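You operate a simulated robot arm through the tools that you are given. There is no shell and no other tool.

The job below is to be done with a simulated robot arm. You get a single attempt, and the scene is never put back.

## Task
Switch the meter on, set TURNS, zero it and prove it on the green master coil.
Fine: zero with the nest empty; clamp the coil to test; master back on its block; leave the meter on with READY lit.

Only the result counts: the job must be done as asked and must still hold three seconds after the hand-in. Knocking over, shifting, dropping, spilling or breaking anything else fails it.

## Robot
A 7-joint arm with a two-finger parallel gripper, fixed in place. Base frame: the origin is at the foot of the arm, x ahead of it, y to its left, z up; the work surface is at about z = 850. Readings come in mm, rad, newtons and seconds.
Its first joint turns from -2.601 to 2.601 rad. Payload 3.43 kg.
The TCP is the grasp point between the finger pads, 30 mm short of the fingertips. In the tool frame z runs along the fingers and y along their closing line. The gripper opens to 94 mm. The fingers are 28 mm wide and 10 mm thick; the gripper's body (50 by 96 mm) begins 55 mm behind the TCP.
Orientation is that of the tool frame in the base frame, as a unit quaternion [x, y, z, w]. With the fingers straight down and closing along the base's y, the tool's x points along the base's -x, its y along +y and its z along -z.

## Interface
- The arm moves only by the tool servo_tool. Its argument "series" is a list of rows, each a list of 7 numbers: the shift along the base's x, y, z in cm, then the turn, a rotation vector about the base's x, y, z in rad, then the gripper command, from -1 (fully open) to 1 (shut), values between in proportion. In form: [[dx, dy, dz, rx, ry, rz, grip], ...]. A call has 1 to 20 rows; each row is the pose to reach, as a shift and turn from the pose commanded when the call began. A row lasts 0.2 s, in which the tool goes at most 50 mm and 0.15 rad; a call with a longer step from one row to the next is refused whole, and so is a gripper value outside its range. A pose out of reach is approached as far as the arm can. The call stops where the force on the tool passes 60 N (or 10 N more than at its start, if that is more) or the arm is blocked; 0.2 s more then pass. Each finger travels about 45 mm/s and halts on what it meets, pressing with about 35 N; the grip force reading is that of the motor and also rises with nothing between the fingers. The clock runs only during rows and for 0.2 s after the last one: add rows that repeat a pose to give the fingers time. It gives the time, the measured TCP pose, the force on the tool (base axes), the opening and the grip force at its end, in the units of the frame above (readings bear some noise), with the torque about the TCP (base axes, N m) and any sound that the robot's microphone picked up.
- Cameras (640 x 400 px; columns grow to the right, rows downward): "scene" is fixed at [400.1, 498.4, 1491.4]; the picture's right is [-0.47, -0.88, 0.00], its down [-0.53, 0.29, -0.80] and it looks along [0.70, -0.38, -0.60] (base axes); focal length 280 px, centre (320, 200). "wrist" rides on the gripper at [76, 14, -103] in the tool frame; the picture's right is [-0.18, 0.98, 0.00], its down [-0.75, -0.14, -0.64] and it looks along [-0.63, -0.12, 0.77] (tool axes); focal length 243 px, centre (320, 200). There is no depth. A picture from a camera that has moved, and an enlarged one, comes with that camera's place and axes in the base frame and with its lens.
- capture(camera): a new picture of that camera. The clock stands still meanwhile.
- zoom(camera, box): a new picture of the part [left, top, right, bottom] of that camera's present view, enlarged. The clock stands still meanwhile.
- close_job(): hands the job in; it is judged then, once.

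Places have to be worked out from the pictures, the camera data and where the tool is seen. Open the gripper and draw the arm clear of the work before you hand the job in, unless the task says otherwise.

The tools are called after "Request:" as name(argument=value, ...) on one line, values as JSON. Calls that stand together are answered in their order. servo_tool: Moves the arm, as the interface text tells. Its arguments: {"type":"object","properties":{"series":{"type":"array","items":{"type":"array","items":{"type":"number"}}}},"required":["series"]} The other tools are called the same way: capture (camera) takes a picture; zoom (camera, box) takes an enlarged picture of a part of a camera's view; close_job () hands the job in.

At the start:

```text
t: 0.0
tcp_pos: [953.1, -259.5, 1177.2]
ee_rot: [0.0, 1.0, 0.0, 0.0]
force: [-0.1, 0.0, 0.3]
moment: [0.02, 0.0, 0.0]
finger_gap: 94.0
grasp_force: 0.1
```

scene: 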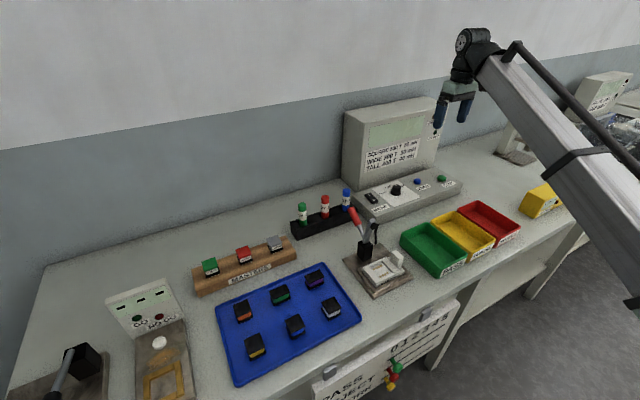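
wrist: 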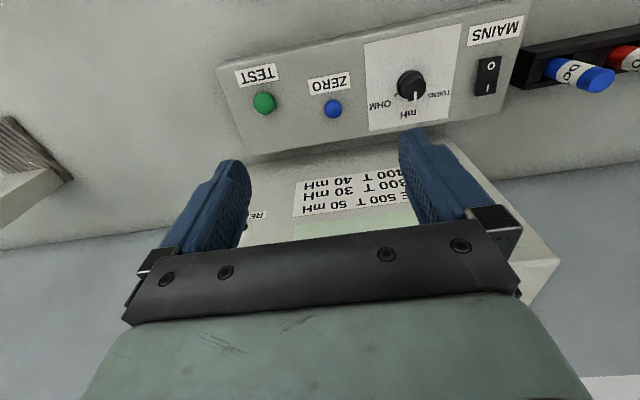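

I start by looking closer at the meter, the nest and the master block before moving.

Request:
zoom(camera="scene", box=[330, 90, 480, 220])

Request:
zoom(camera="scene", box=[330, 200, 430, 300])

Request:
zoom(camera="scene", box=[180, 220, 310, 310])

Request:
zoom(camera="wrist", box=[210, 0, 540, 240])

```text
3.08 times, centred on (405, 155) of scene
camera zoom: at [400.1, 498.4, 1491.4], right [-0.47, -0.88, 0.0], down [-0.53, 0.29, -0.8], along [0.7, -0.38, -0.6], focal length 860 px, centre (58, 338)
```

zoom: 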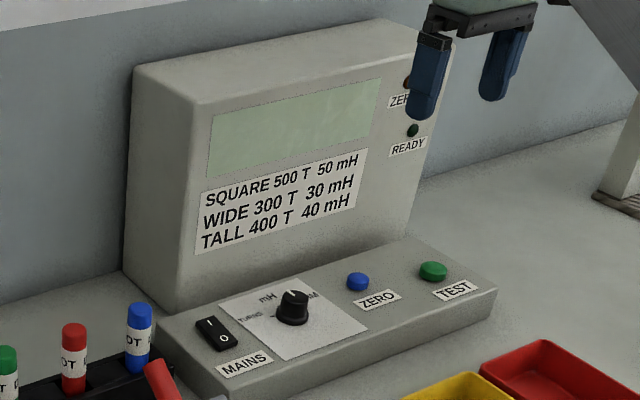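

```text
4.00 times, centred on (380, 250) of scene
camera zoom: at [400.1, 498.4, 1491.4], right [-0.47, -0.88, 0.0], down [-0.53, 0.29, -0.8], along [0.7, -0.38, -0.6], focal length 1118 px, centre (80, 0)
```

zoom: 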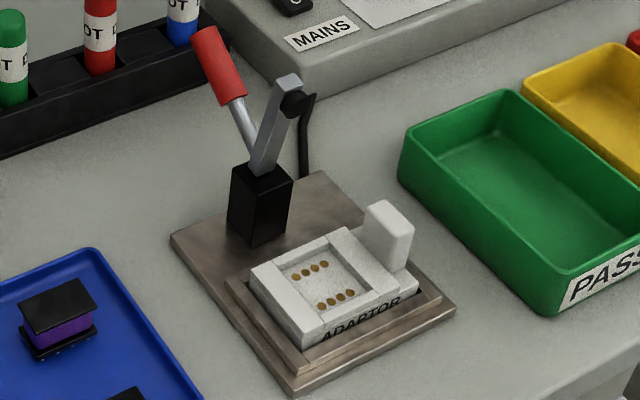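

```text
4.44 times, centred on (245, 265) of scene
camera zoom: at [400.1, 498.4, 1491.4], right [-0.47, -0.88, 0.0], down [-0.53, 0.29, -0.8], along [0.7, -0.38, -0.6], focal length 1242 px, centre (653, -89)
```

zoom: 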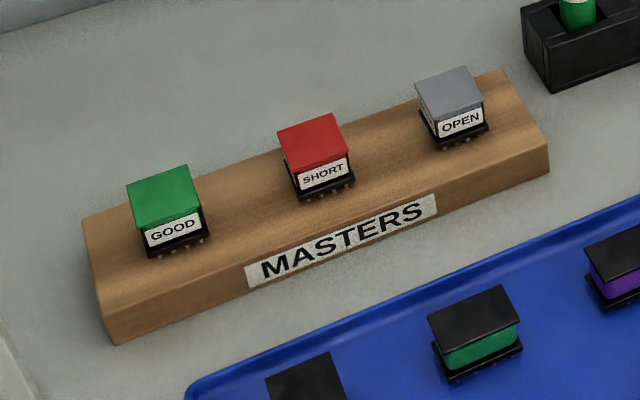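

```text
1.67 times, centred on (375, 120) of wrist
camera zoom: at [876.9, -245.2, 1279.8], right [0.18, 0.98, 0.0], down [0.75, -0.14, 0.64], along [0.63, -0.12, -0.77], focal length 404 px, centre (228, 333)
```

zoom: 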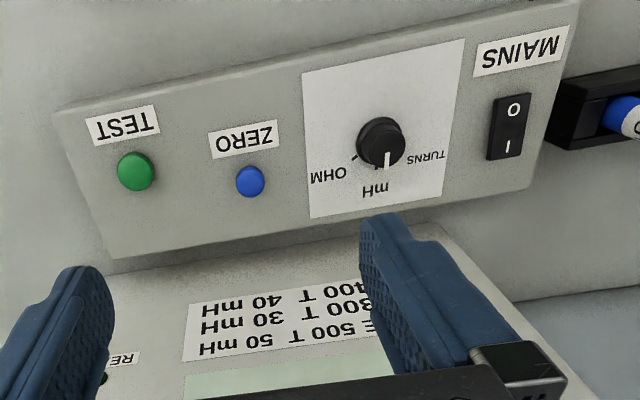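

The meter is off (rocker shows O pressed side near me), and the knob points at mH. I zoom in on the rocker, knob, buttons and lamps for precise positions.

Request:
zoom(camera="wrist", box=[360, 30, 540, 143])

Request:
zoom(camera="wrist", box=[210, 50, 380, 156])

Request:
zoom(camera="scene", box=[345, 165, 470, 240])

Request:
zoom(camera="scene", box=[335, 195, 415, 250])

```text
3.54 times, centred on (450, 86) of wrist
camera zoom: at [876.9, -245.2, 1279.8], right [0.18, 0.98, 0.0], down [0.75, -0.14, 0.64], along [0.63, -0.12, -0.77], focal length 859 px, centre (-140, 602)
```

zoom: 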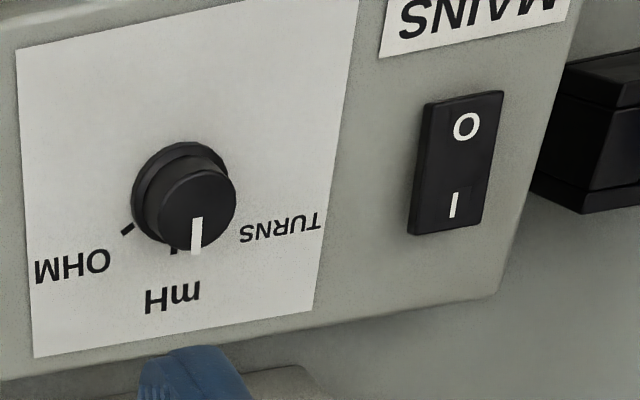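

```text
3.76 times, centred on (295, 103) of wrist
camera zoom: at [876.9, -245.2, 1279.8], right [0.18, 0.98, 0.0], down [0.75, -0.14, 0.64], along [0.63, -0.12, -0.77], focal length 913 px, centre (414, 565)
```

zoom: 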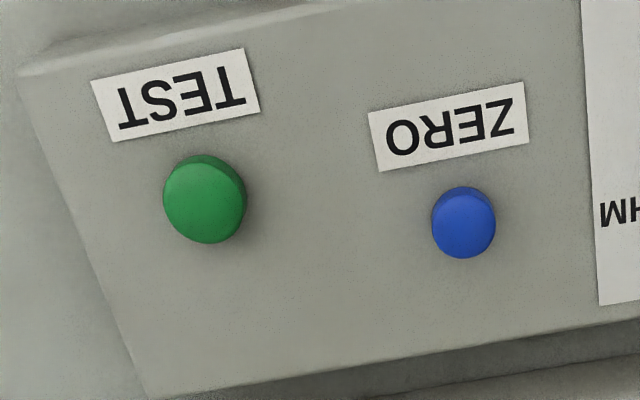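

```text
5.12 times, centred on (408, 202) of scene
camera zoom: at [400.1, 498.4, 1491.4], right [-0.47, -0.88, 0.0], down [-0.53, 0.29, -0.8], along [0.7, -0.38, -0.6], focal length 1431 px, centre (-128, 187)
```

zoom: 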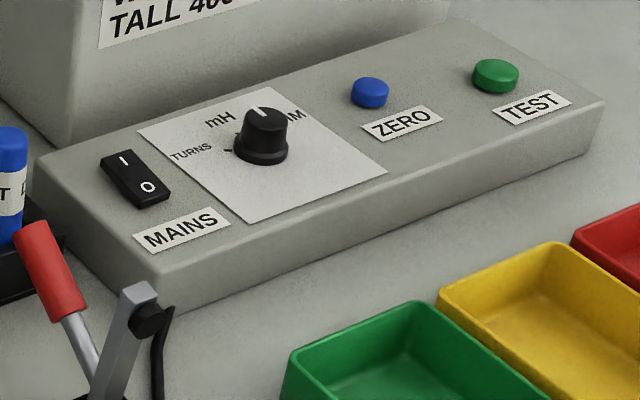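

```text
7.27 times, centred on (375, 222) of scene
camera zoom: at [400.1, 498.4, 1491.4], right [-0.47, -0.88, 0.0], down [-0.53, 0.29, -0.8], along [0.7, -0.38, -0.6], focal length 2032 px, centre (-80, 36)
```

zoom: 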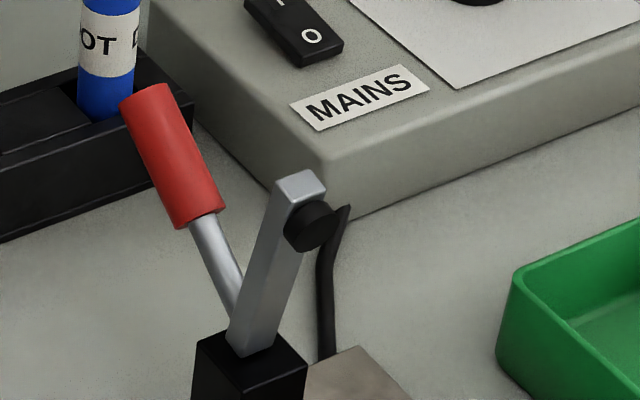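

The layout is clear: meter console at about x≈1000, y≈-40…-230, nest at about (760,115), clamp post behind it. I move the wrist camera over the nest to view the clamp and adaptor.

Request:
servo_tool(series=[[-3, 2, 0, 0, 0, 0, -1], [-6, 5, 0, 0, 0, 0, -1], [-9, 8.5, 0, 0, 0, 0, -1], [-12, 12, -1, 0, 0, 0, -1], [-14, 16, -2, 0, 0, 0, -1], [-16, 20, -3, 0, 0, 0, -1], [-18, 24, -4, 0, 0, 0, -1], [-20, 28, -5, 0, 0, 0, -1], [-21, 32, -6, 0, 0, 0, -1], [-22, 35, -7, 0, 0, 0, -1], [-22, 37.4, -7.7, 0, 0, 0, -1], [-22, 37.4, -7.7, 0, 0, 0, -1]])

Request:
capture(camera="wrist")

Request:
capture(camera="scene")

```text
t: 0.9
tcp_pos: [851.0, -158.2, 1171.8]
ee_rot: [-0.003, 1.0, -0.003, 0.006]
force: [7.8, 3.7, -12.2]
moment: [-0.88, 0.11, -0.58]
finger_gap: 93.8
grasp_force: 0.1
stopped in row 4: the force on the tool passed its limit at 69 N (the readings are from after the stop); the commanded pose is now the measured one
```

```text
taken
camera wrist: at [774.2, -143.5, 1272.5], right [0.18, 0.98, 0.0], down [0.75, -0.13, 0.65], along [0.64, -0.12, -0.76], focal length 243 px, centre (320, 200)
```

wrist: 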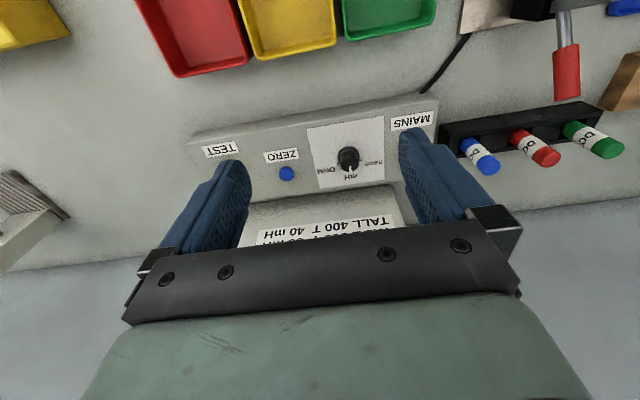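

```text
taken
```

scene: 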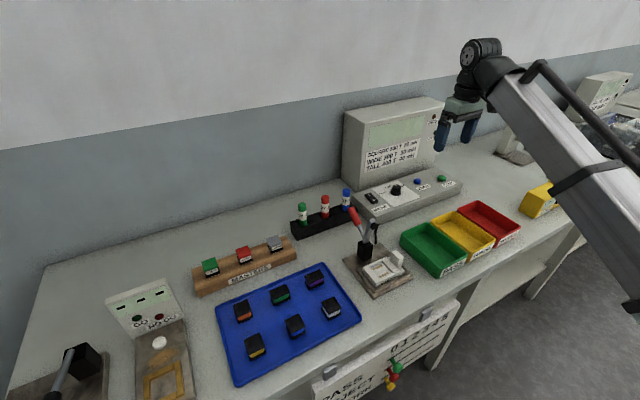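

The stop came in free air, so it was most likely inertia from fast motion. I go on in smaller steps.

Request:
servo_tool(series=[[-0.4, 1, -0.2, 0, 0, 0, -1], [-1.2, 3, -0.7, 0, 0, 0, -1], [-2, 5.2, -1.2, 0, 0, 0, -1], [-2.8, 7.6, -1.7, 0, 0, 0, -1], [-3.6, 10, -2.2, 0, 0, 0, -1], [-4.4, 12.4, -2.7, 0, 0, 0, -1], [-5.2, 14.8, -3.2, 0, 0, 0, -1], [-6.0, 17.2, -3.8, 0, 0, 0, -1], [-6.8, 19.6, -4.4, 0, 0, 0, -1], [-7.6, 22, -5, 0, 0, 0, -1], [-8.4, 24, -5.6, 0, 0, 0, -1], [-9.2, 26, -6.2, 0, 0, 0, -1], [-9.8, 27.3, -6.8, 0, 0, 0, -1], [-10, 28, -7, 0, 0, 0, -1], [-10, 28, -7, 0, 0, 0, -1]])

Request:
capture(camera="wrist")

```text
t: 4.1
tcp_pos: [750.5, 123.0, 1101.2]
ee_rot: [-0.003, 1.0, -0.001, 0.004]
force: [-0.4, -0.5, -0.3]
moment: [-0.03, 0.03, 0.04]
finger_gap: 94.2
grasp_force: 0.1
```

```text
taken
camera wrist: at [673.5, 137.5, 1202.5], right [0.18, 0.98, 0.0], down [0.75, -0.13, 0.65], along [0.64, -0.12, -0.76], focal length 243 px, centre (320, 200)
```

wrist: 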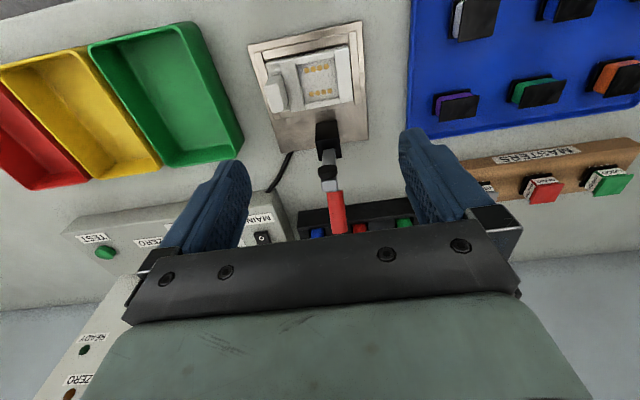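

Request:
zoom(camera="wrist", box=[230, 20, 400, 126])

Request:
zoom(camera="wrist", box=[260, 110, 420, 240])

Request:
zoom(camera="wrist", box=[470, 130, 640, 236])

Request:
zoom(camera="scene", box=[335, 195, 415, 300])

```text
3.76 times, centred on (315, 73) of wrist
camera zoom: at [673.5, 137.5, 1202.5], right [0.18, 0.98, 0.0], down [0.75, -0.13, 0.65], along [0.64, -0.12, -0.76], focal length 913 px, centre (339, 678)
```

zoom: 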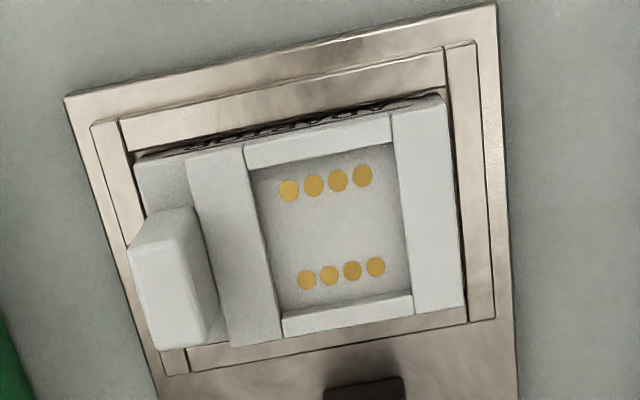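

```text
3.08 times, centred on (340, 175) of wrist
camera zoom: at [673.5, 137.5, 1202.5], right [0.18, 0.98, 0.0], down [0.75, -0.13, 0.65], along [0.64, -0.12, -0.76], focal length 746 px, centre (258, 277)
```

zoom: 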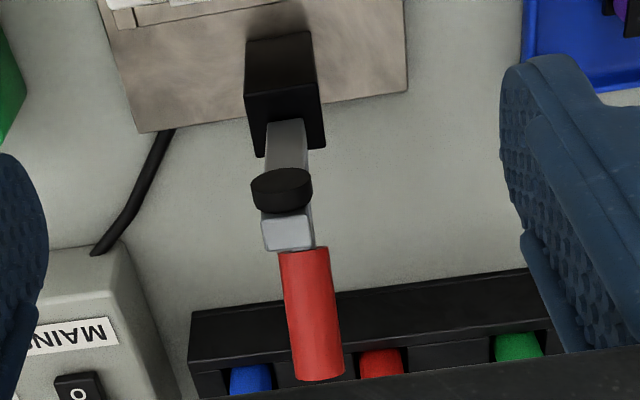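

```text
3.76 times, centred on (555, 183) of wrist
camera zoom: at [673.5, 137.5, 1202.5], right [0.18, 0.98, 0.0], down [0.75, -0.13, 0.65], along [0.64, -0.12, -0.76], focal length 913 px, centre (-565, 264)
```

zoom: 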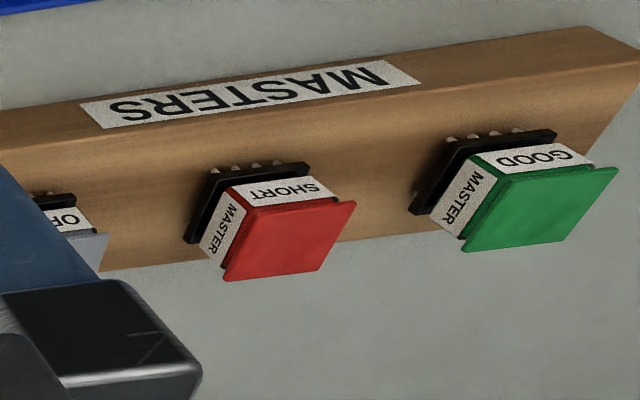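

```text
3.81 times, centred on (375, 248) of scene
camera zoom: at [400.1, 498.4, 1491.4], right [-0.47, -0.88, 0.0], down [-0.53, 0.29, -0.8], along [0.7, -0.38, -0.6], focal length 1065 px, centre (110, 19)
```

zoom: 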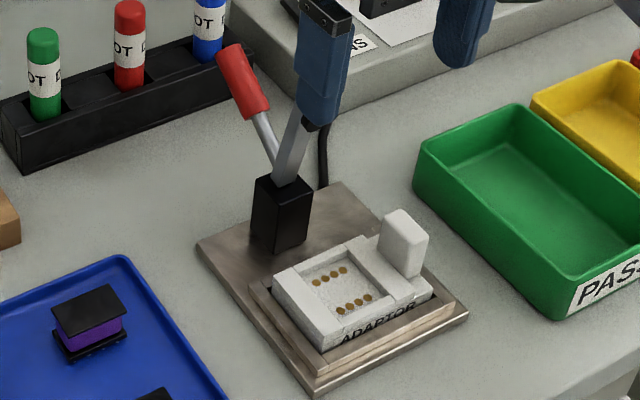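

Triangulating both cameras: rocker ≈ (1005,-31,909) with its I side ≈ (1018,-30), knob ≈ (1000,-136,926), ZERO ≈ (1010,-250,912), TEST ≈ (984,-349,913), nest ≈ (757,118,870). They are slightly beyond tool-down reach, so I close the fingers and tilt the tool outward while moving in front of the meter.

Request:
servo_tool(series=[[0.5, -1, 0, 0, 0, 0, 1], [1.5, -2.5, 0, 0, -0.03, 0, 1], [2.5, -4.5, 0, 0, -0.08, 0, 1], [4, -6.5, 0, 0, -0.13, 0, 1], [5.5, -8.5, -0.5, 0, -0.18, 0, 1], [7, -10.5, -1, 0, -0.23, 0, 1], [8.5, -12.5, -1.5, 0, -0.28, 0, 1], [10, -14, -2, 0, -0.33, 0, 1], [11.5, -15, -2.5, 0, -0.38, 0, 1], [12.5, -15.3, -3, 0, -0.43, 0, 1], [13, -15.3, -3, 0, -0.47, 0, 1], [13, -15.3, -3, 0, -0.5, 0, 1], [13, -15.3, -3, 0, -0.5, 0, 1]])

Request:
capture(camera="wrist")

Request:
capture(camera="scene")

```text
t: 6.9
tcp_pos: [881.5, -30.4, 1070.7]
ee_rot: [-0.003, 0.968, -0.002, 0.251]
force: [-0.4, 0.2, -0.5]
moment: [0.02, 0.02, 0.03]
finger_gap: 0.1
grasp_force: 32.7
```

```text
taken
camera wrist: at [764.2, -15.7, 1123.1], right [0.16, 0.98, 0.08], down [0.35, -0.13, 0.93], along [0.93, -0.12, -0.36], focal length 243 px, centre (320, 200)
```

wrist: 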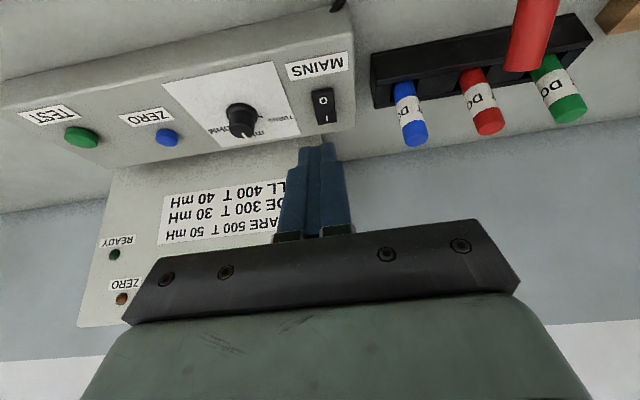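

```text
taken
```

scene: 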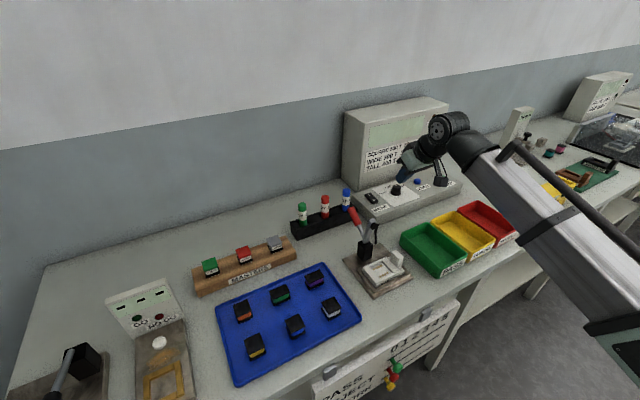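

The tilt works. I zoom in on the rocker and knob from here to refine their positions.

Request:
zoom(camera="wrist", box=[200, 50, 360, 150])

Request:
zoom(camera="wrist", box=[20, 80, 200, 192])

Request:
zoom(camera="wrist", box=[360, 0, 640, 160])

```text
4.00 times, centred on (280, 100) of wrist
camera zoom: at [764.2, -15.7, 1123.1], right [0.16, 0.98, 0.08], down [0.35, -0.13, 0.93], along [0.93, -0.12, -0.36], focal length 970 px, centre (480, 600)
```

zoom: 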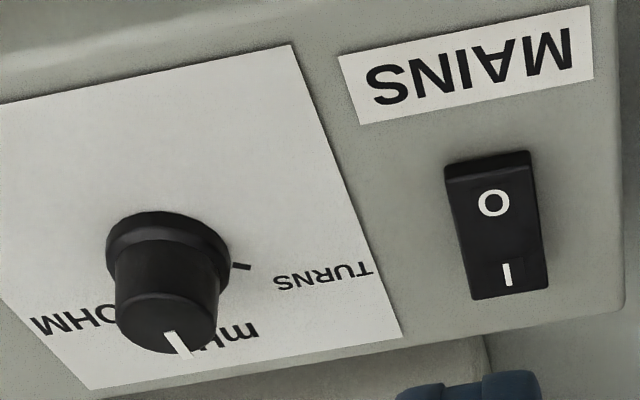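

```text
3.56 times, centred on (110, 136) of wrist
camera zoom: at [764.2, -15.7, 1123.1], right [0.16, 0.98, 0.08], down [0.35, -0.13, 0.93], along [0.93, -0.12, -0.36], focal length 863 px, centre (1067, 428)
```

zoom: 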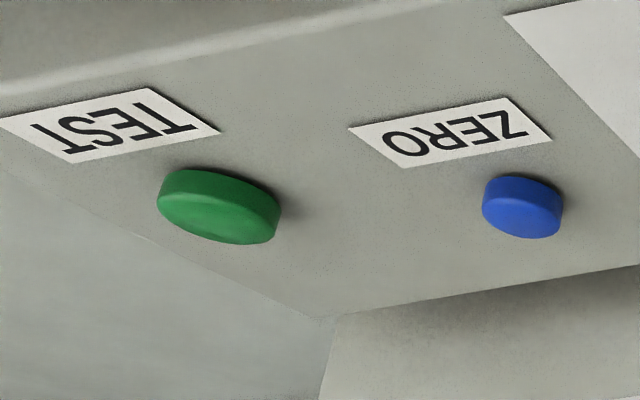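

```text
2.29 times, centred on (500, 80) of wrist
camera zoom: at [764.2, -15.7, 1123.1], right [0.16, 0.98, 0.08], down [0.35, -0.13, 0.93], along [0.93, -0.12, -0.36], focal length 555 px, centre (-91, 474)
```

zoom: 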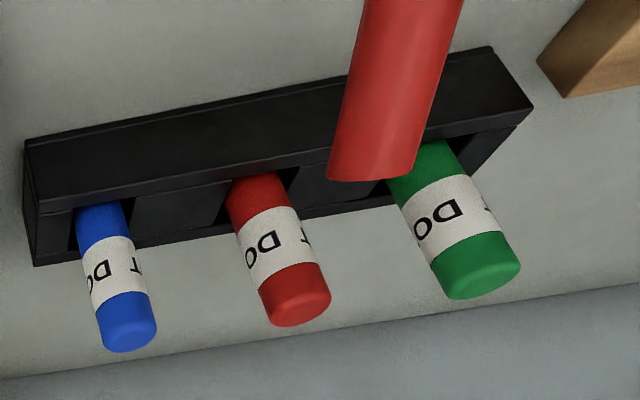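

The I end of the rocker is at about x≈1021, y≈-31. I move in above it, then read whether the arm actually reaches there.

Request:
servo_tool(series=[[1, 0, -0.5, 0, 0, 0, 1], [3, 0, -1.5, 0, 0, 0, 1], [5, 0, -2.7, 0, 0, 0, 1], [7, 0, -4, 0, 0, 0, 1], [9, 0, -5.2, 0, 0, 0, 1], [11, 0, -6.5, 0, 0, 0, 1], [12.5, 0, -7.5, 0, 0, 0, 1], [13.3, 0, -8, 0, 0, 0, 1], [13.3, 0, -8, 0, 0, 0, 1]])

Request:
capture(camera="wrist")

Request:
zoom(camera="scene", box=[345, 150, 470, 230])

```text
t: 8.9
tcp_pos: [1014.9, -30.0, 991.1]
ee_rot: [-0.002, 0.968, -0.003, 0.251]
force: [-0.6, -0.1, 0.2]
moment: [0.0, 0.0, 0.04]
finger_gap: 0.0
grasp_force: 32.8
```

```text
taken
camera wrist: at [897.5, -15.6, 1043.7], right [0.16, 0.98, 0.08], down [0.35, -0.13, 0.93], along [0.92, -0.12, -0.36], focal length 243 px, centre (320, 200)
```

wrist: 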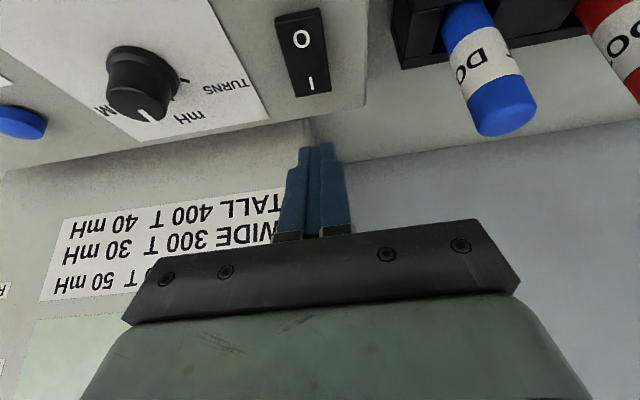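

```text
5.00 times, centred on (408, 190) of scene
camera zoom: at [400.1, 498.4, 1491.4], right [-0.47, -0.88, 0.0], down [-0.53, 0.29, -0.8], along [0.7, -0.38, -0.6], focal length 1397 px, centre (-118, 250)
```

zoom: 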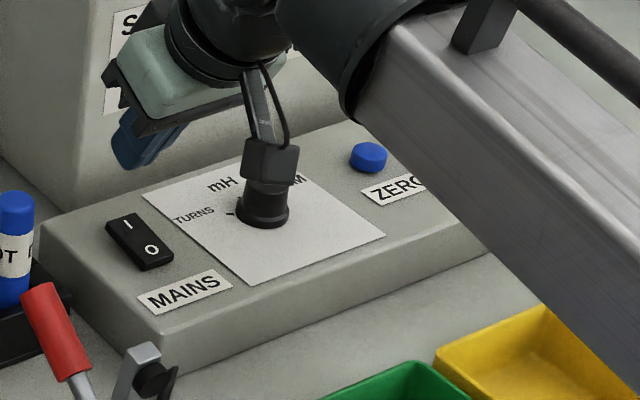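

The arm reaches; the I mark re-measures at about (1018.6,-31). I descend slowly to press the I side.

Request:
servo_tool(series=[[-0.3, -0.05, -1, 0, 0, 0, 1], [-0.3, -0.05, -2.2, 0, 0, 0, 1], [-0.3, -0.05, -3.2, 0, 0, 0, 1], [-0.3, -0.05, -3.8, 0, 0, 0, 1], [-0.3, -0.05, -4.2, 0, 0, 0, 1], [-0.3, -0.05, -4.6, 0, 0, 0, 1], [-0.3, -0.05, -4.9, 0, 0, 0, 1], [-0.3, -0.05, -5.2, 0, 0, 0, 1]])

Request:
capture(camera="wrist")

```text
t: 10.7
tcp_pos: [1011.4, -31.2, 942.8]
ee_rot: [-0.003, 0.967, -0.002, 0.255]
force: [-1.2, 6.0, 38.6]
moment: [0.14, -0.07, -0.34]
finger_gap: 0.1
grasp_force: 33.5
```

```text
taken
camera wrist: at [894.0, -16.9, 994.8], right [0.16, 0.98, 0.09], down [0.34, -0.14, 0.93], along [0.93, -0.12, -0.35], focal length 243 px, centre (320, 200)
```

wrist: 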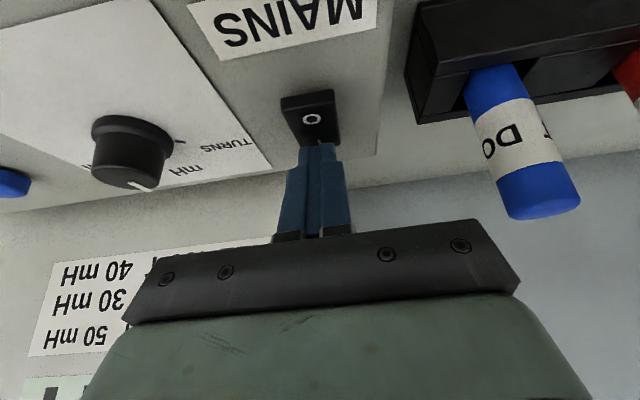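

There's 38 N of contact and dark segments have appeared at the display's edge. I lift off and check whether the meter is on.

Request:
servo_tool(series=[[0, 0, 1, 0, 0, 0, 1], [-0.5, -0.5, 2.5, 0, 0, 0, 1], [-1.5, -1.5, 4, 0, 0, 0, 1], [-3, -3, 5, 0, 0, 0, 1], [-5, -5, 6, 0, 0, 0, 1], [-7, -7, 7, 0, 0, 0, 1], [-8, -8, 7.5, 0, 0, 0, 1], [-8, -8, 7.5, 0, 0, 0, 1]])

Request:
capture(camera="wrist")

Request:
zoom(camera="scene", box=[330, 90, 480, 220])

```text
t: 12.5
tcp_pos: [931.9, -110.7, 1014.0]
ee_rot: [-0.003, 0.968, -0.003, 0.251]
force: [-0.2, -0.5, 0.2]
moment: [0.01, 0.01, 0.01]
finger_gap: 0.0
grasp_force: 32.8
```

```text
taken
camera wrist: at [815.5, -96.8, 1066.2], right [0.16, 0.98, 0.08], down [0.35, -0.13, 0.93], along [0.92, -0.12, -0.36], focal length 243 px, centre (320, 200)
```

wrist: 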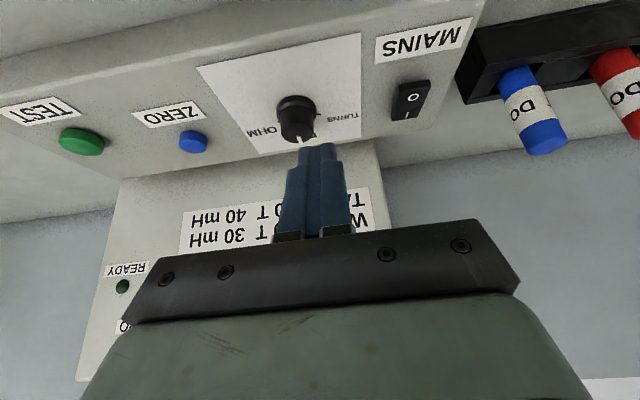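

```text
3.08 times, centred on (405, 155) of scene
camera zoom: at [400.1, 498.4, 1491.4], right [-0.47, -0.88, 0.0], down [-0.53, 0.29, -0.8], along [0.7, -0.38, -0.6], focal length 860 px, centre (58, 338)
```

zoom: 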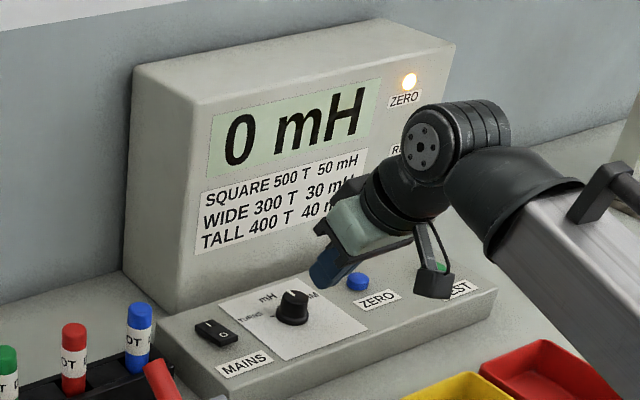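

The meter is on: it reads "0 mH" with the amber ZERO lamp. Next comes the knob; I zoom in to fix its centre and the TURNS tick direction.

Request:
zoom(camera="wrist", box=[225, 60, 385, 160])

Request:
zoom(camera="scene", box=[360, 170, 420, 208])

```text
4.00 times, centred on (305, 110) of wrist
camera zoom: at [815.5, -96.8, 1066.2], right [0.16, 0.98, 0.08], down [0.35, -0.13, 0.93], along [0.92, -0.12, -0.36], focal length 970 px, centre (380, 560)
```

zoom: 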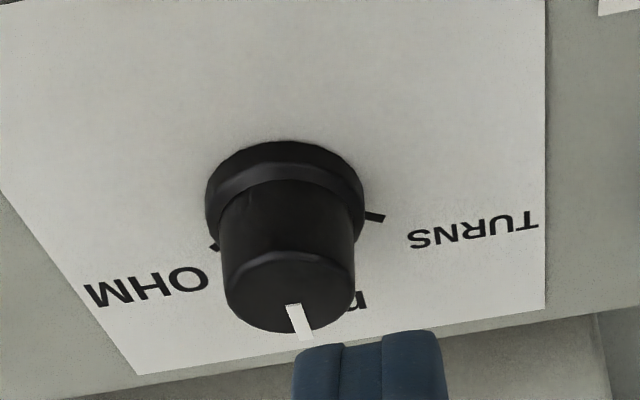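

```text
10.53 times, centred on (390, 189) of scene
camera zoom: at [400.1, 498.4, 1491.4], right [-0.47, -0.88, 0.0], down [-0.53, 0.29, -0.8], along [0.7, -0.38, -0.6], focal length 2942 px, centre (-417, 316)
```

zoom: 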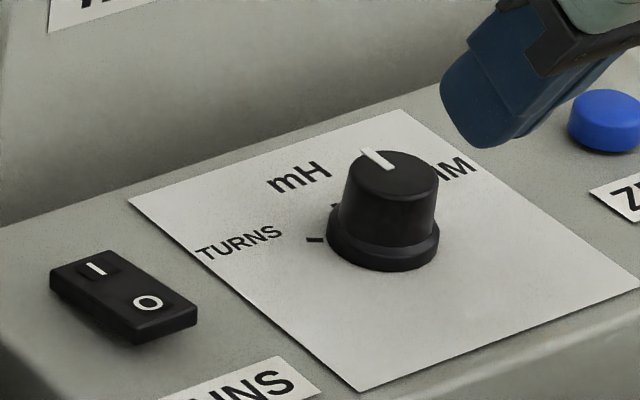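

Knob centre ≈ (997,-136), top z≈927, about 30 mm diameter; TURNS lies about +60° (counter-clockwise from above) from mH. I open the fingers to ~60 mm, pre-yaw by -30° and move above the knob.

Request:
servo_tool(series=[[0.5, -0.2, 0, 0, 0, -0.05, -0.28], [1.2, -0.5, 0, 0, 0, -0.12, -0.28], [2.0, -0.8, 0, 0, 0, -0.19, -0.28], [3.0, -1.1, 0, 0, 0, -0.26, -0.28], [4.0, -1.5, -0.5, 0, 0, -0.33, -0.28], [5.0, -1.9, -1.2, 0, 0, -0.4, -0.28], [5.7, -2.2, -2.0, 0, 0, -0.47, -0.28], [6.0, -2.25, -2.6, 0, 0, -0.52, -0.28], [6.0, -2.25, -2.8, 0, 0, -0.52, -0.28], [6.0, -2.25, -2.8, 0, 0, -0.52, -0.28]])

Request:
capture(camera="wrist")

Request:
zoom(camera="scene", box=[345, 130, 470, 210])

```text
t: 14.7
tcp_pos: [991.3, -132.2, 987.2]
ee_rot: [0.246, 0.936, -0.067, 0.243]
force: [-0.5, 0.4, 0.1]
moment: [-0.01, -0.01, 0.04]
finger_gap: 60.1
grasp_force: 0.0
```

```text
taken
camera wrist: at [896.4, -63.1, 1038.9], right [0.63, 0.78, 0.08], down [0.23, -0.29, 0.93], along [0.74, -0.56, -0.36], focal length 243 px, centre (320, 200)
```

wrist: 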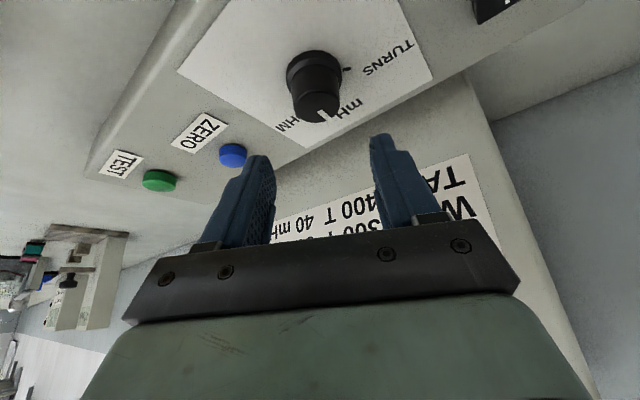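

```text
5.00 times, centred on (408, 170) of scene
camera zoom: at [400.1, 498.4, 1491.4], right [-0.47, -0.88, 0.0], down [-0.53, 0.29, -0.8], along [0.7, -0.38, -0.6], focal length 1397 px, centre (-118, 350)
```

zoom: 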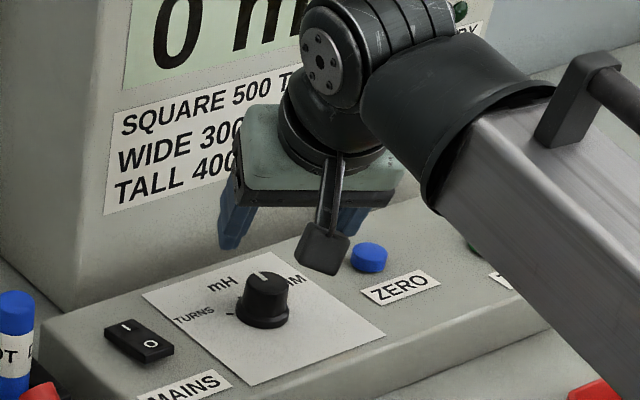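

The knob sits centred between the open fingers. I descend to z≈946 so that the finger pads straddle the knob above its skirt, then close.

Request:
servo_tool(series=[[0, 0, -0.8, 0, 0, 0, -0.28], [0, 0, -1.8, 0, 0, 0, -0.28], [0, 0, -2.8, 0, 0, 0, -0.28], [0, 0, -3.5, 0, 0, 0, -0.28], [0, 0, -4.0, 0, 0, 0, -0.28], [0, 0, -4.1, 0, 0, 0, -0.28]])

Request:
capture(camera="wrist")

Request:
zoom(camera="scene", box=[345, 130, 470, 210])

```text
t: 16.1
tcp_pos: [990.9, -135.0, 944.9]
ee_rot: [0.246, 0.936, -0.067, 0.242]
force: [0.1, 0.1, 0.3]
moment: [0.0, -0.05, -0.02]
finger_gap: 60.2
grasp_force: 0.1
```

```text
taken
camera wrist: at [896.9, -63.2, 997.0], right [0.63, 0.78, 0.08], down [0.23, -0.29, 0.93], along [0.74, -0.56, -0.36], focal length 243 px, centre (320, 200)
```

wrist: 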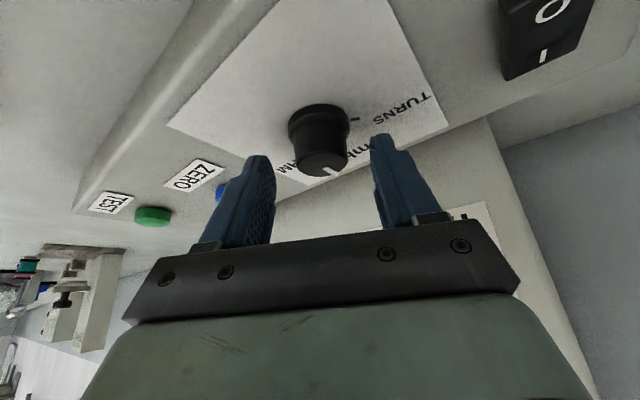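

```text
5.00 times, centred on (408, 170) of scene
camera zoom: at [400.1, 498.4, 1491.4], right [-0.47, -0.88, 0.0], down [-0.53, 0.29, -0.8], along [0.7, -0.38, -0.6], focal length 1397 px, centre (-118, 350)
```

zoom: 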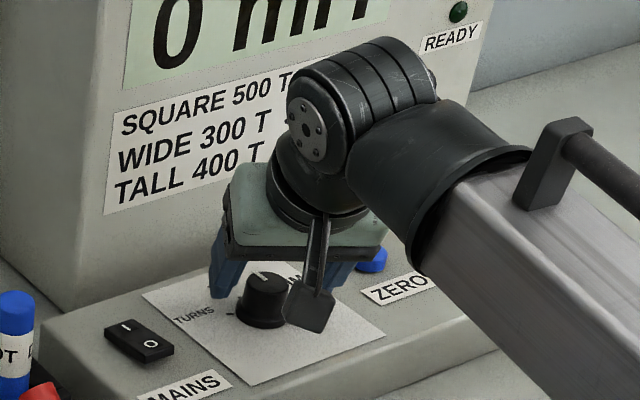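

The knob sits between the pads. I close the gripper on it.

Request:
servo_tool(series=[[0, 0, 0, 0, 0, 0, 0.2], [0, 0, 0, 0, 0, 0, 0.6], [0, 0, 0, 0, 0, 0, 1], [0, 0, 0, 0, 0, 0, 1], [0, 0, 0, 0, 0, 0, 1]])

Request:
zoom(camera="wrist", box=[220, 90, 420, 215])

```text
t: 17.3
tcp_pos: [993.5, -131.4, 945.3]
ee_rot: [0.246, 0.936, -0.066, 0.242]
force: [9.4, 15.1, -1.2]
moment: [0.64, -0.25, 0.11]
finger_gap: 31.3
grasp_force: 44.9
```

```text
3.20 times, centred on (320, 152) of wrist
camera zoom: at [897.6, -61.8, 997.0], right [0.62, 0.78, 0.09], down [0.23, -0.29, 0.93], along [0.75, -0.56, -0.36], focal length 776 px, centre (320, 352)
```

zoom: 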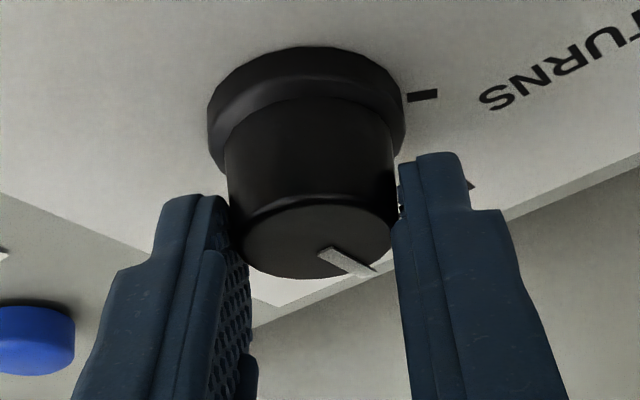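

Gap 31.3 mm: the knob is held. I turn it about +60° about its own axis, moving the TCP around that axis as I go.

Request:
servo_tool(series=[[0.085, 0.148, 0, 0, 0, 0.0, 1], [0.057, 0.095, 0, 0, 0, 0.1, 1], [0.036, 0.039, 0, 0, 0, 0.2, 1], [0.019, -0.019, 0, 0, 0, 0.3, 1], [0.009, -0.078, 0, 0, 0, 0.4, 1], [0.005, -0.138, 0, 0, 0, 0.5, 1], [0.007, -0.198, 0, 0, 0, 0.6, 1], [0.015, -0.257, 0, 0, 0, 0.7, 1], [0.028, -0.316, 0, 0, 0, 0.8, 1], [0.048, -0.373, 0, 0, 0, 0.9, 1], [0.073, -0.427, 0, 0, 0, 1.0, 1], [0.085, -0.45, 0, 0, 0, 1.05, 1], [0.085, -0.45, 0, 0, 0, 1.05, 1]])

Request:
capture(camera="wrist")

Request:
zoom(camera="scene", box=[330, 90, 480, 220])

```text
t: 20.1
tcp_pos: [991.6, -138.6, 944.7]
ee_rot: [-0.256, 0.934, 0.063, 0.243]
force: [4.6, 12.2, 1.2]
moment: [0.44, -0.22, -0.16]
finger_gap: 31.1
grasp_force: 45.5
```

```text
taken
camera wrist: at [884.1, -184.6, 997.1], right [-0.36, 0.93, 0.08], down [0.37, 0.06, 0.93], along [0.86, 0.37, -0.36], focal length 243 px, centre (320, 200)
```

wrist: 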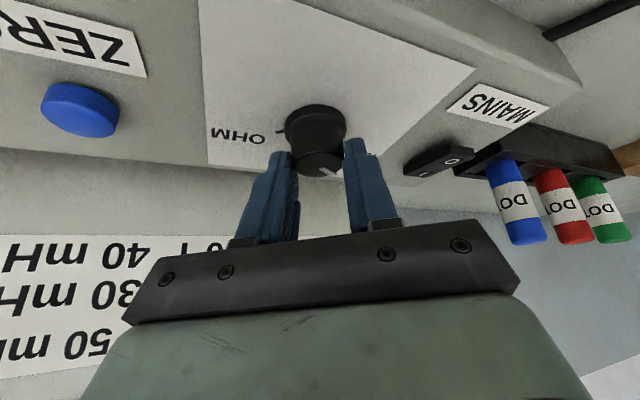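

```text
3.08 times, centred on (405, 155) of scene
camera zoom: at [400.1, 498.4, 1491.4], right [-0.47, -0.88, 0.0], down [-0.53, 0.29, -0.8], along [0.7, -0.38, -0.6], focal length 860 px, centre (58, 338)
```

zoom: 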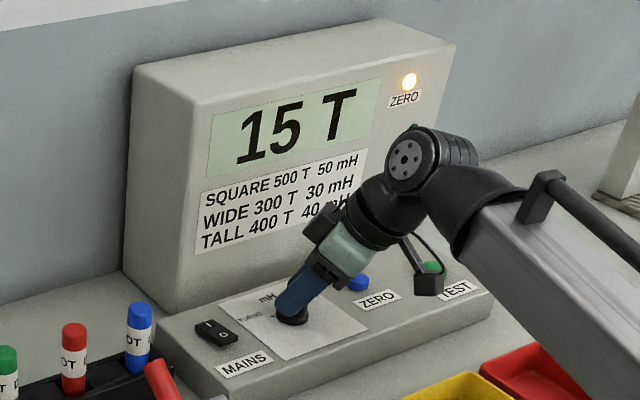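

The display now reads "15 T", so the range is on TURNS with an unzeroed offset. I release the knob, lift clear and check the pointer.

Request:
servo_tool(series=[[0, 0, 0, 0, 0, 0, 0.2], [0, 0, 0, 0, 0, 0, -0.28], [0, 0, 0, 0, 0, 0, -0.28], [0, 0, 0, 0, 0, 0, -0.28], [0, 0, 1, 0, 0, 0, -0.28], [0, 0, 2.5, 0, 0, 0, -0.28], [0, 0, 4.5, 0, 0, -0.06, -0.28], [0, 0, 5.5, 0, 0, -0.15, -0.28], [0, 0, 6, 0, 0, -0.25, -0.28], [-0.5, -1, 6.5, 0, 0, -0.35, 0], [-1, -2, 7, 0, 0, -0.45, 0.4], [-1, -3, 7, 0, 0, -0.53, 1], [-1, -3, 7, 0, 0, -0.53, 1], [-1, -3, 7, 0, 0, -0.53, 1]])

Request:
capture(camera="wrist")

Request:
zoom(camera="scene", box=[330, 90, 480, 220])

```text
t: 23.1
tcp_pos: [981.0, -168.6, 1014.0]
ee_rot: [-0.002, 0.968, -0.002, 0.252]
force: [-0.5, 1.0, 0.3]
moment: [-0.03, 0.02, 0.0]
finger_gap: 0.0
grasp_force: 33.0
```

```text
taken
camera wrist: at [864.6, -153.5, 1067.1], right [0.16, 0.98, 0.08], down [0.35, -0.13, 0.93], along [0.92, -0.12, -0.36], focal length 243 px, centre (320, 200)
```

wrist: 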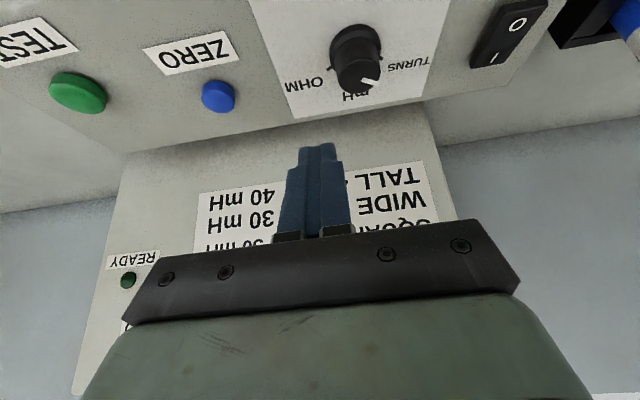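

```text
3.08 times, centred on (405, 155) of scene
camera zoom: at [400.1, 498.4, 1491.4], right [-0.47, -0.88, 0.0], down [-0.53, 0.29, -0.8], along [0.7, -0.38, -0.6], focal length 860 px, centre (58, 338)
```

zoom: 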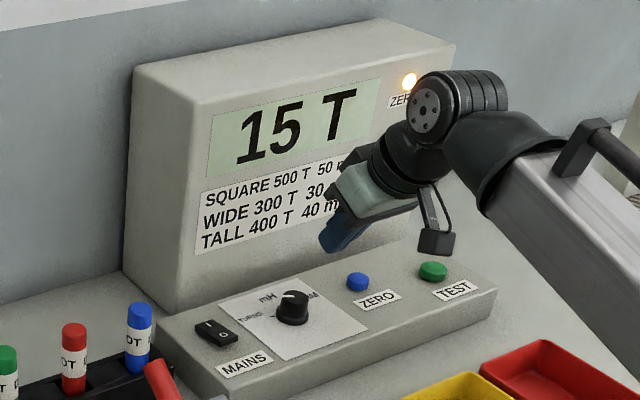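

Request:
zoom(camera="wrist", box=[260, 0, 440, 112])

Request:
zoom(camera="wrist", box=[30, 20, 270, 150])

```text
3.56 times, centred on (350, 56) of wrist
camera zoom: at [864.6, -153.5, 1067.1], right [0.16, 0.98, 0.08], down [0.35, -0.13, 0.93], along [0.92, -0.12, -0.36], focal length 863 px, centre (213, 712)
```

zoom: 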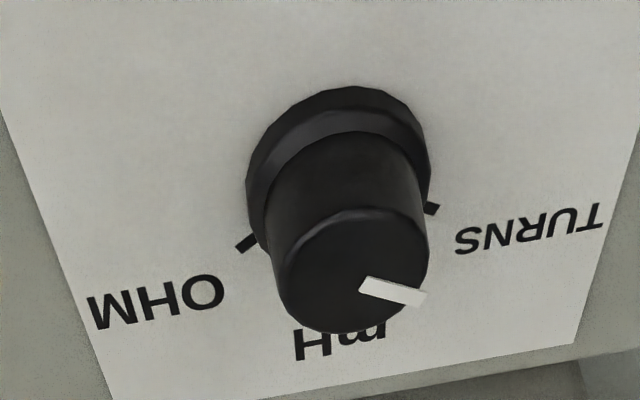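

```text
2.67 times, centred on (150, 85) of wrist
camera zoom: at [864.6, -153.5, 1067.1], right [0.16, 0.98, 0.08], down [0.35, -0.13, 0.93], along [0.92, -0.12, -0.36], focal length 647 px, centre (773, 507)
```

zoom: 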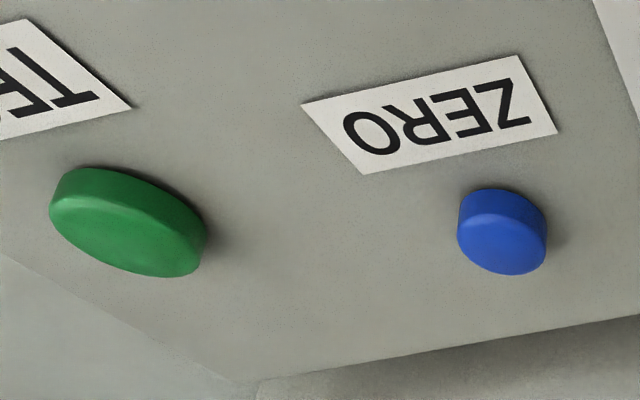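

The pointer lines up with TURNS. ZERO re-measures at (1008,-249.5,912); I move above it and press down gently.

Request:
servo_tool(series=[[0.3, -1, 0, 0, 0, 0, 1], [0.8, -3, -0.5, 0, 0, 0, 1], [1.3, -5, -1.5, 0, 0, 0, 1], [1.8, -7, -2.5, 0, 0, 0, 1], [1.9, -8.1, -3.5, 0, 0, 0, 1], [1.9, -8.1, -3.9, 0, 0, 0, 1], [1.9, -8.1, -3.9, 0, 0, 0, 1]])

Request:
capture(camera="wrist")

```text
t: 24.7
tcp_pos: [1002.2, -249.4, 977.5]
ee_rot: [-0.003, 0.968, -0.002, 0.251]
force: [0.4, 0.0, 0.2]
moment: [-0.03, 0.01, -0.03]
finger_gap: 0.1
grasp_force: 33.1
```

```text
taken
camera wrist: at [884.3, -234.8, 1028.4], right [0.16, 0.98, 0.08], down [0.35, -0.13, 0.93], along [0.92, -0.12, -0.36], focal length 243 px, centre (320, 200)
```

wrist: 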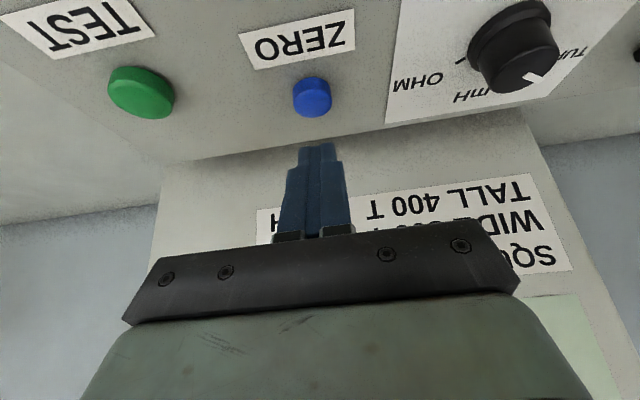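

Aligned in y; I shift 3 mm back and press down in small steps.

Request:
servo_tool(series=[[-0.3, 0, -0.8, 0, 0, 0, 1], [-0.3, 0, -1.7, 0, 0, 0, 1], [-0.3, 0, -2.4, 0, 0, 0, 1], [-0.3, 0, -2.9, 0, 0, 0, 1], [-0.3, 0, -3.2, 0, 0, 0, 1], [-0.3, 0, -3.5, 0, 0, 0, 1], [-0.3, 0, -3.7, 0, 0, 0, 1]])

Request:
capture(camera="wrist")

Request:
zoom(camera="scene", box=[330, 90, 480, 220])

```text
t: 26.3
tcp_pos: [998.2, -248.9, 939.5]
ee_rot: [-0.002, 0.968, -0.003, 0.252]
force: [1.6, -1.0, 8.2]
moment: [-0.07, -0.05, 0.04]
finger_gap: 0.0
grasp_force: 32.9
heard: click
```

```text
taken
camera wrist: at [881.6, -234.6, 991.7], right [0.16, 0.98, 0.08], down [0.34, -0.13, 0.93], along [0.93, -0.12, -0.36], focal length 243 px, centre (320, 200)
```

wrist: 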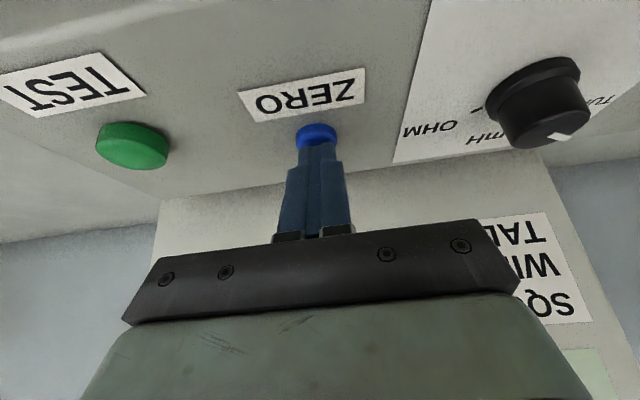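

```text
3.08 times, centred on (405, 155) of scene
camera zoom: at [400.1, 498.4, 1491.4], right [-0.47, -0.88, 0.0], down [-0.53, 0.29, -0.8], along [0.7, -0.38, -0.6], focal length 860 px, centre (58, 338)
```

zoom: 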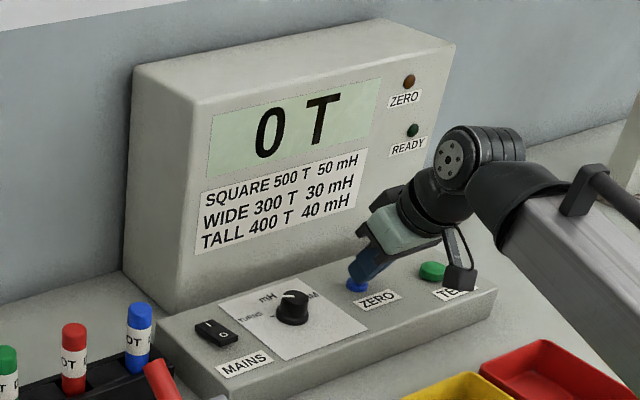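

A click was heard, the display reads "0 T" and the ZERO lamp is out: zeroed with the nest empty. I lift off, back away and swing towards the masters well above the clamp.

Request:
servo_tool(series=[[0, 0, 0.8, 0, 0, 0, 1], [-0.3, 0, 2.3, 0, 0, 0, 1], [-1, 0, 4.3, 0, 0, 0, 1], [-2.5, 0, 6.3, 0, 0, 0, 1], [-4.5, 0.5, 8.3, 0, 0, 0, 1], [-6.5, 1.5, 10.3, 0, 0, 0, 1], [-8.5, 3, 12, 0, 0, 0, 1], [-10.5, 5, 13.5, 0, 0, 0, 1], [-12.5, 7.2, 14.5, 0, 0, 0, 1], [-14, 9.6, 15, 0, 0, 0, 1], [-15, 12.2, 15.5, 0, 0, 0, 1], [-15.5, 15, 15.5, 0, 0, 0, 1], [-16, 17.8, 15.5, 0, 0, 0, 1], [-16, 20.6, 15.5, 0, 0, 0, 1], [-16, 23.4, 15.5, 0, 0, 0, 1], [-16, 26.2, 15.5, 0, 0, 0, 1], [-16, 28.6, 15.5, 0, 0, 0, 1], [-16, 30.4, 15.5, 0, 0, 0, 1], [-16, 31, 15.5, 0, 0, 0, 1]])

Request:
zoom(camera="scene", box=[330, 90, 480, 220])

```text
t: 30.3
tcp_pos: [837.0, 59.5, 1094.1]
ee_rot: [-0.002, 0.968, -0.002, 0.252]
force: [-0.9, -0.7, -0.3]
moment: [-0.01, 0.02, 0.0]
finger_gap: 0.0
grasp_force: 33.0
```

```text
3.08 times, centred on (405, 155) of scene
camera zoom: at [400.1, 498.4, 1491.4], right [-0.47, -0.88, 0.0], down [-0.53, 0.29, -0.8], along [0.7, -0.38, -0.6], focal length 860 px, centre (58, 338)
```

zoom: 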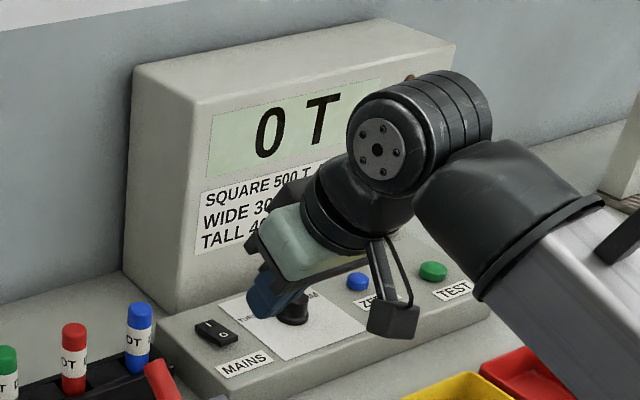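

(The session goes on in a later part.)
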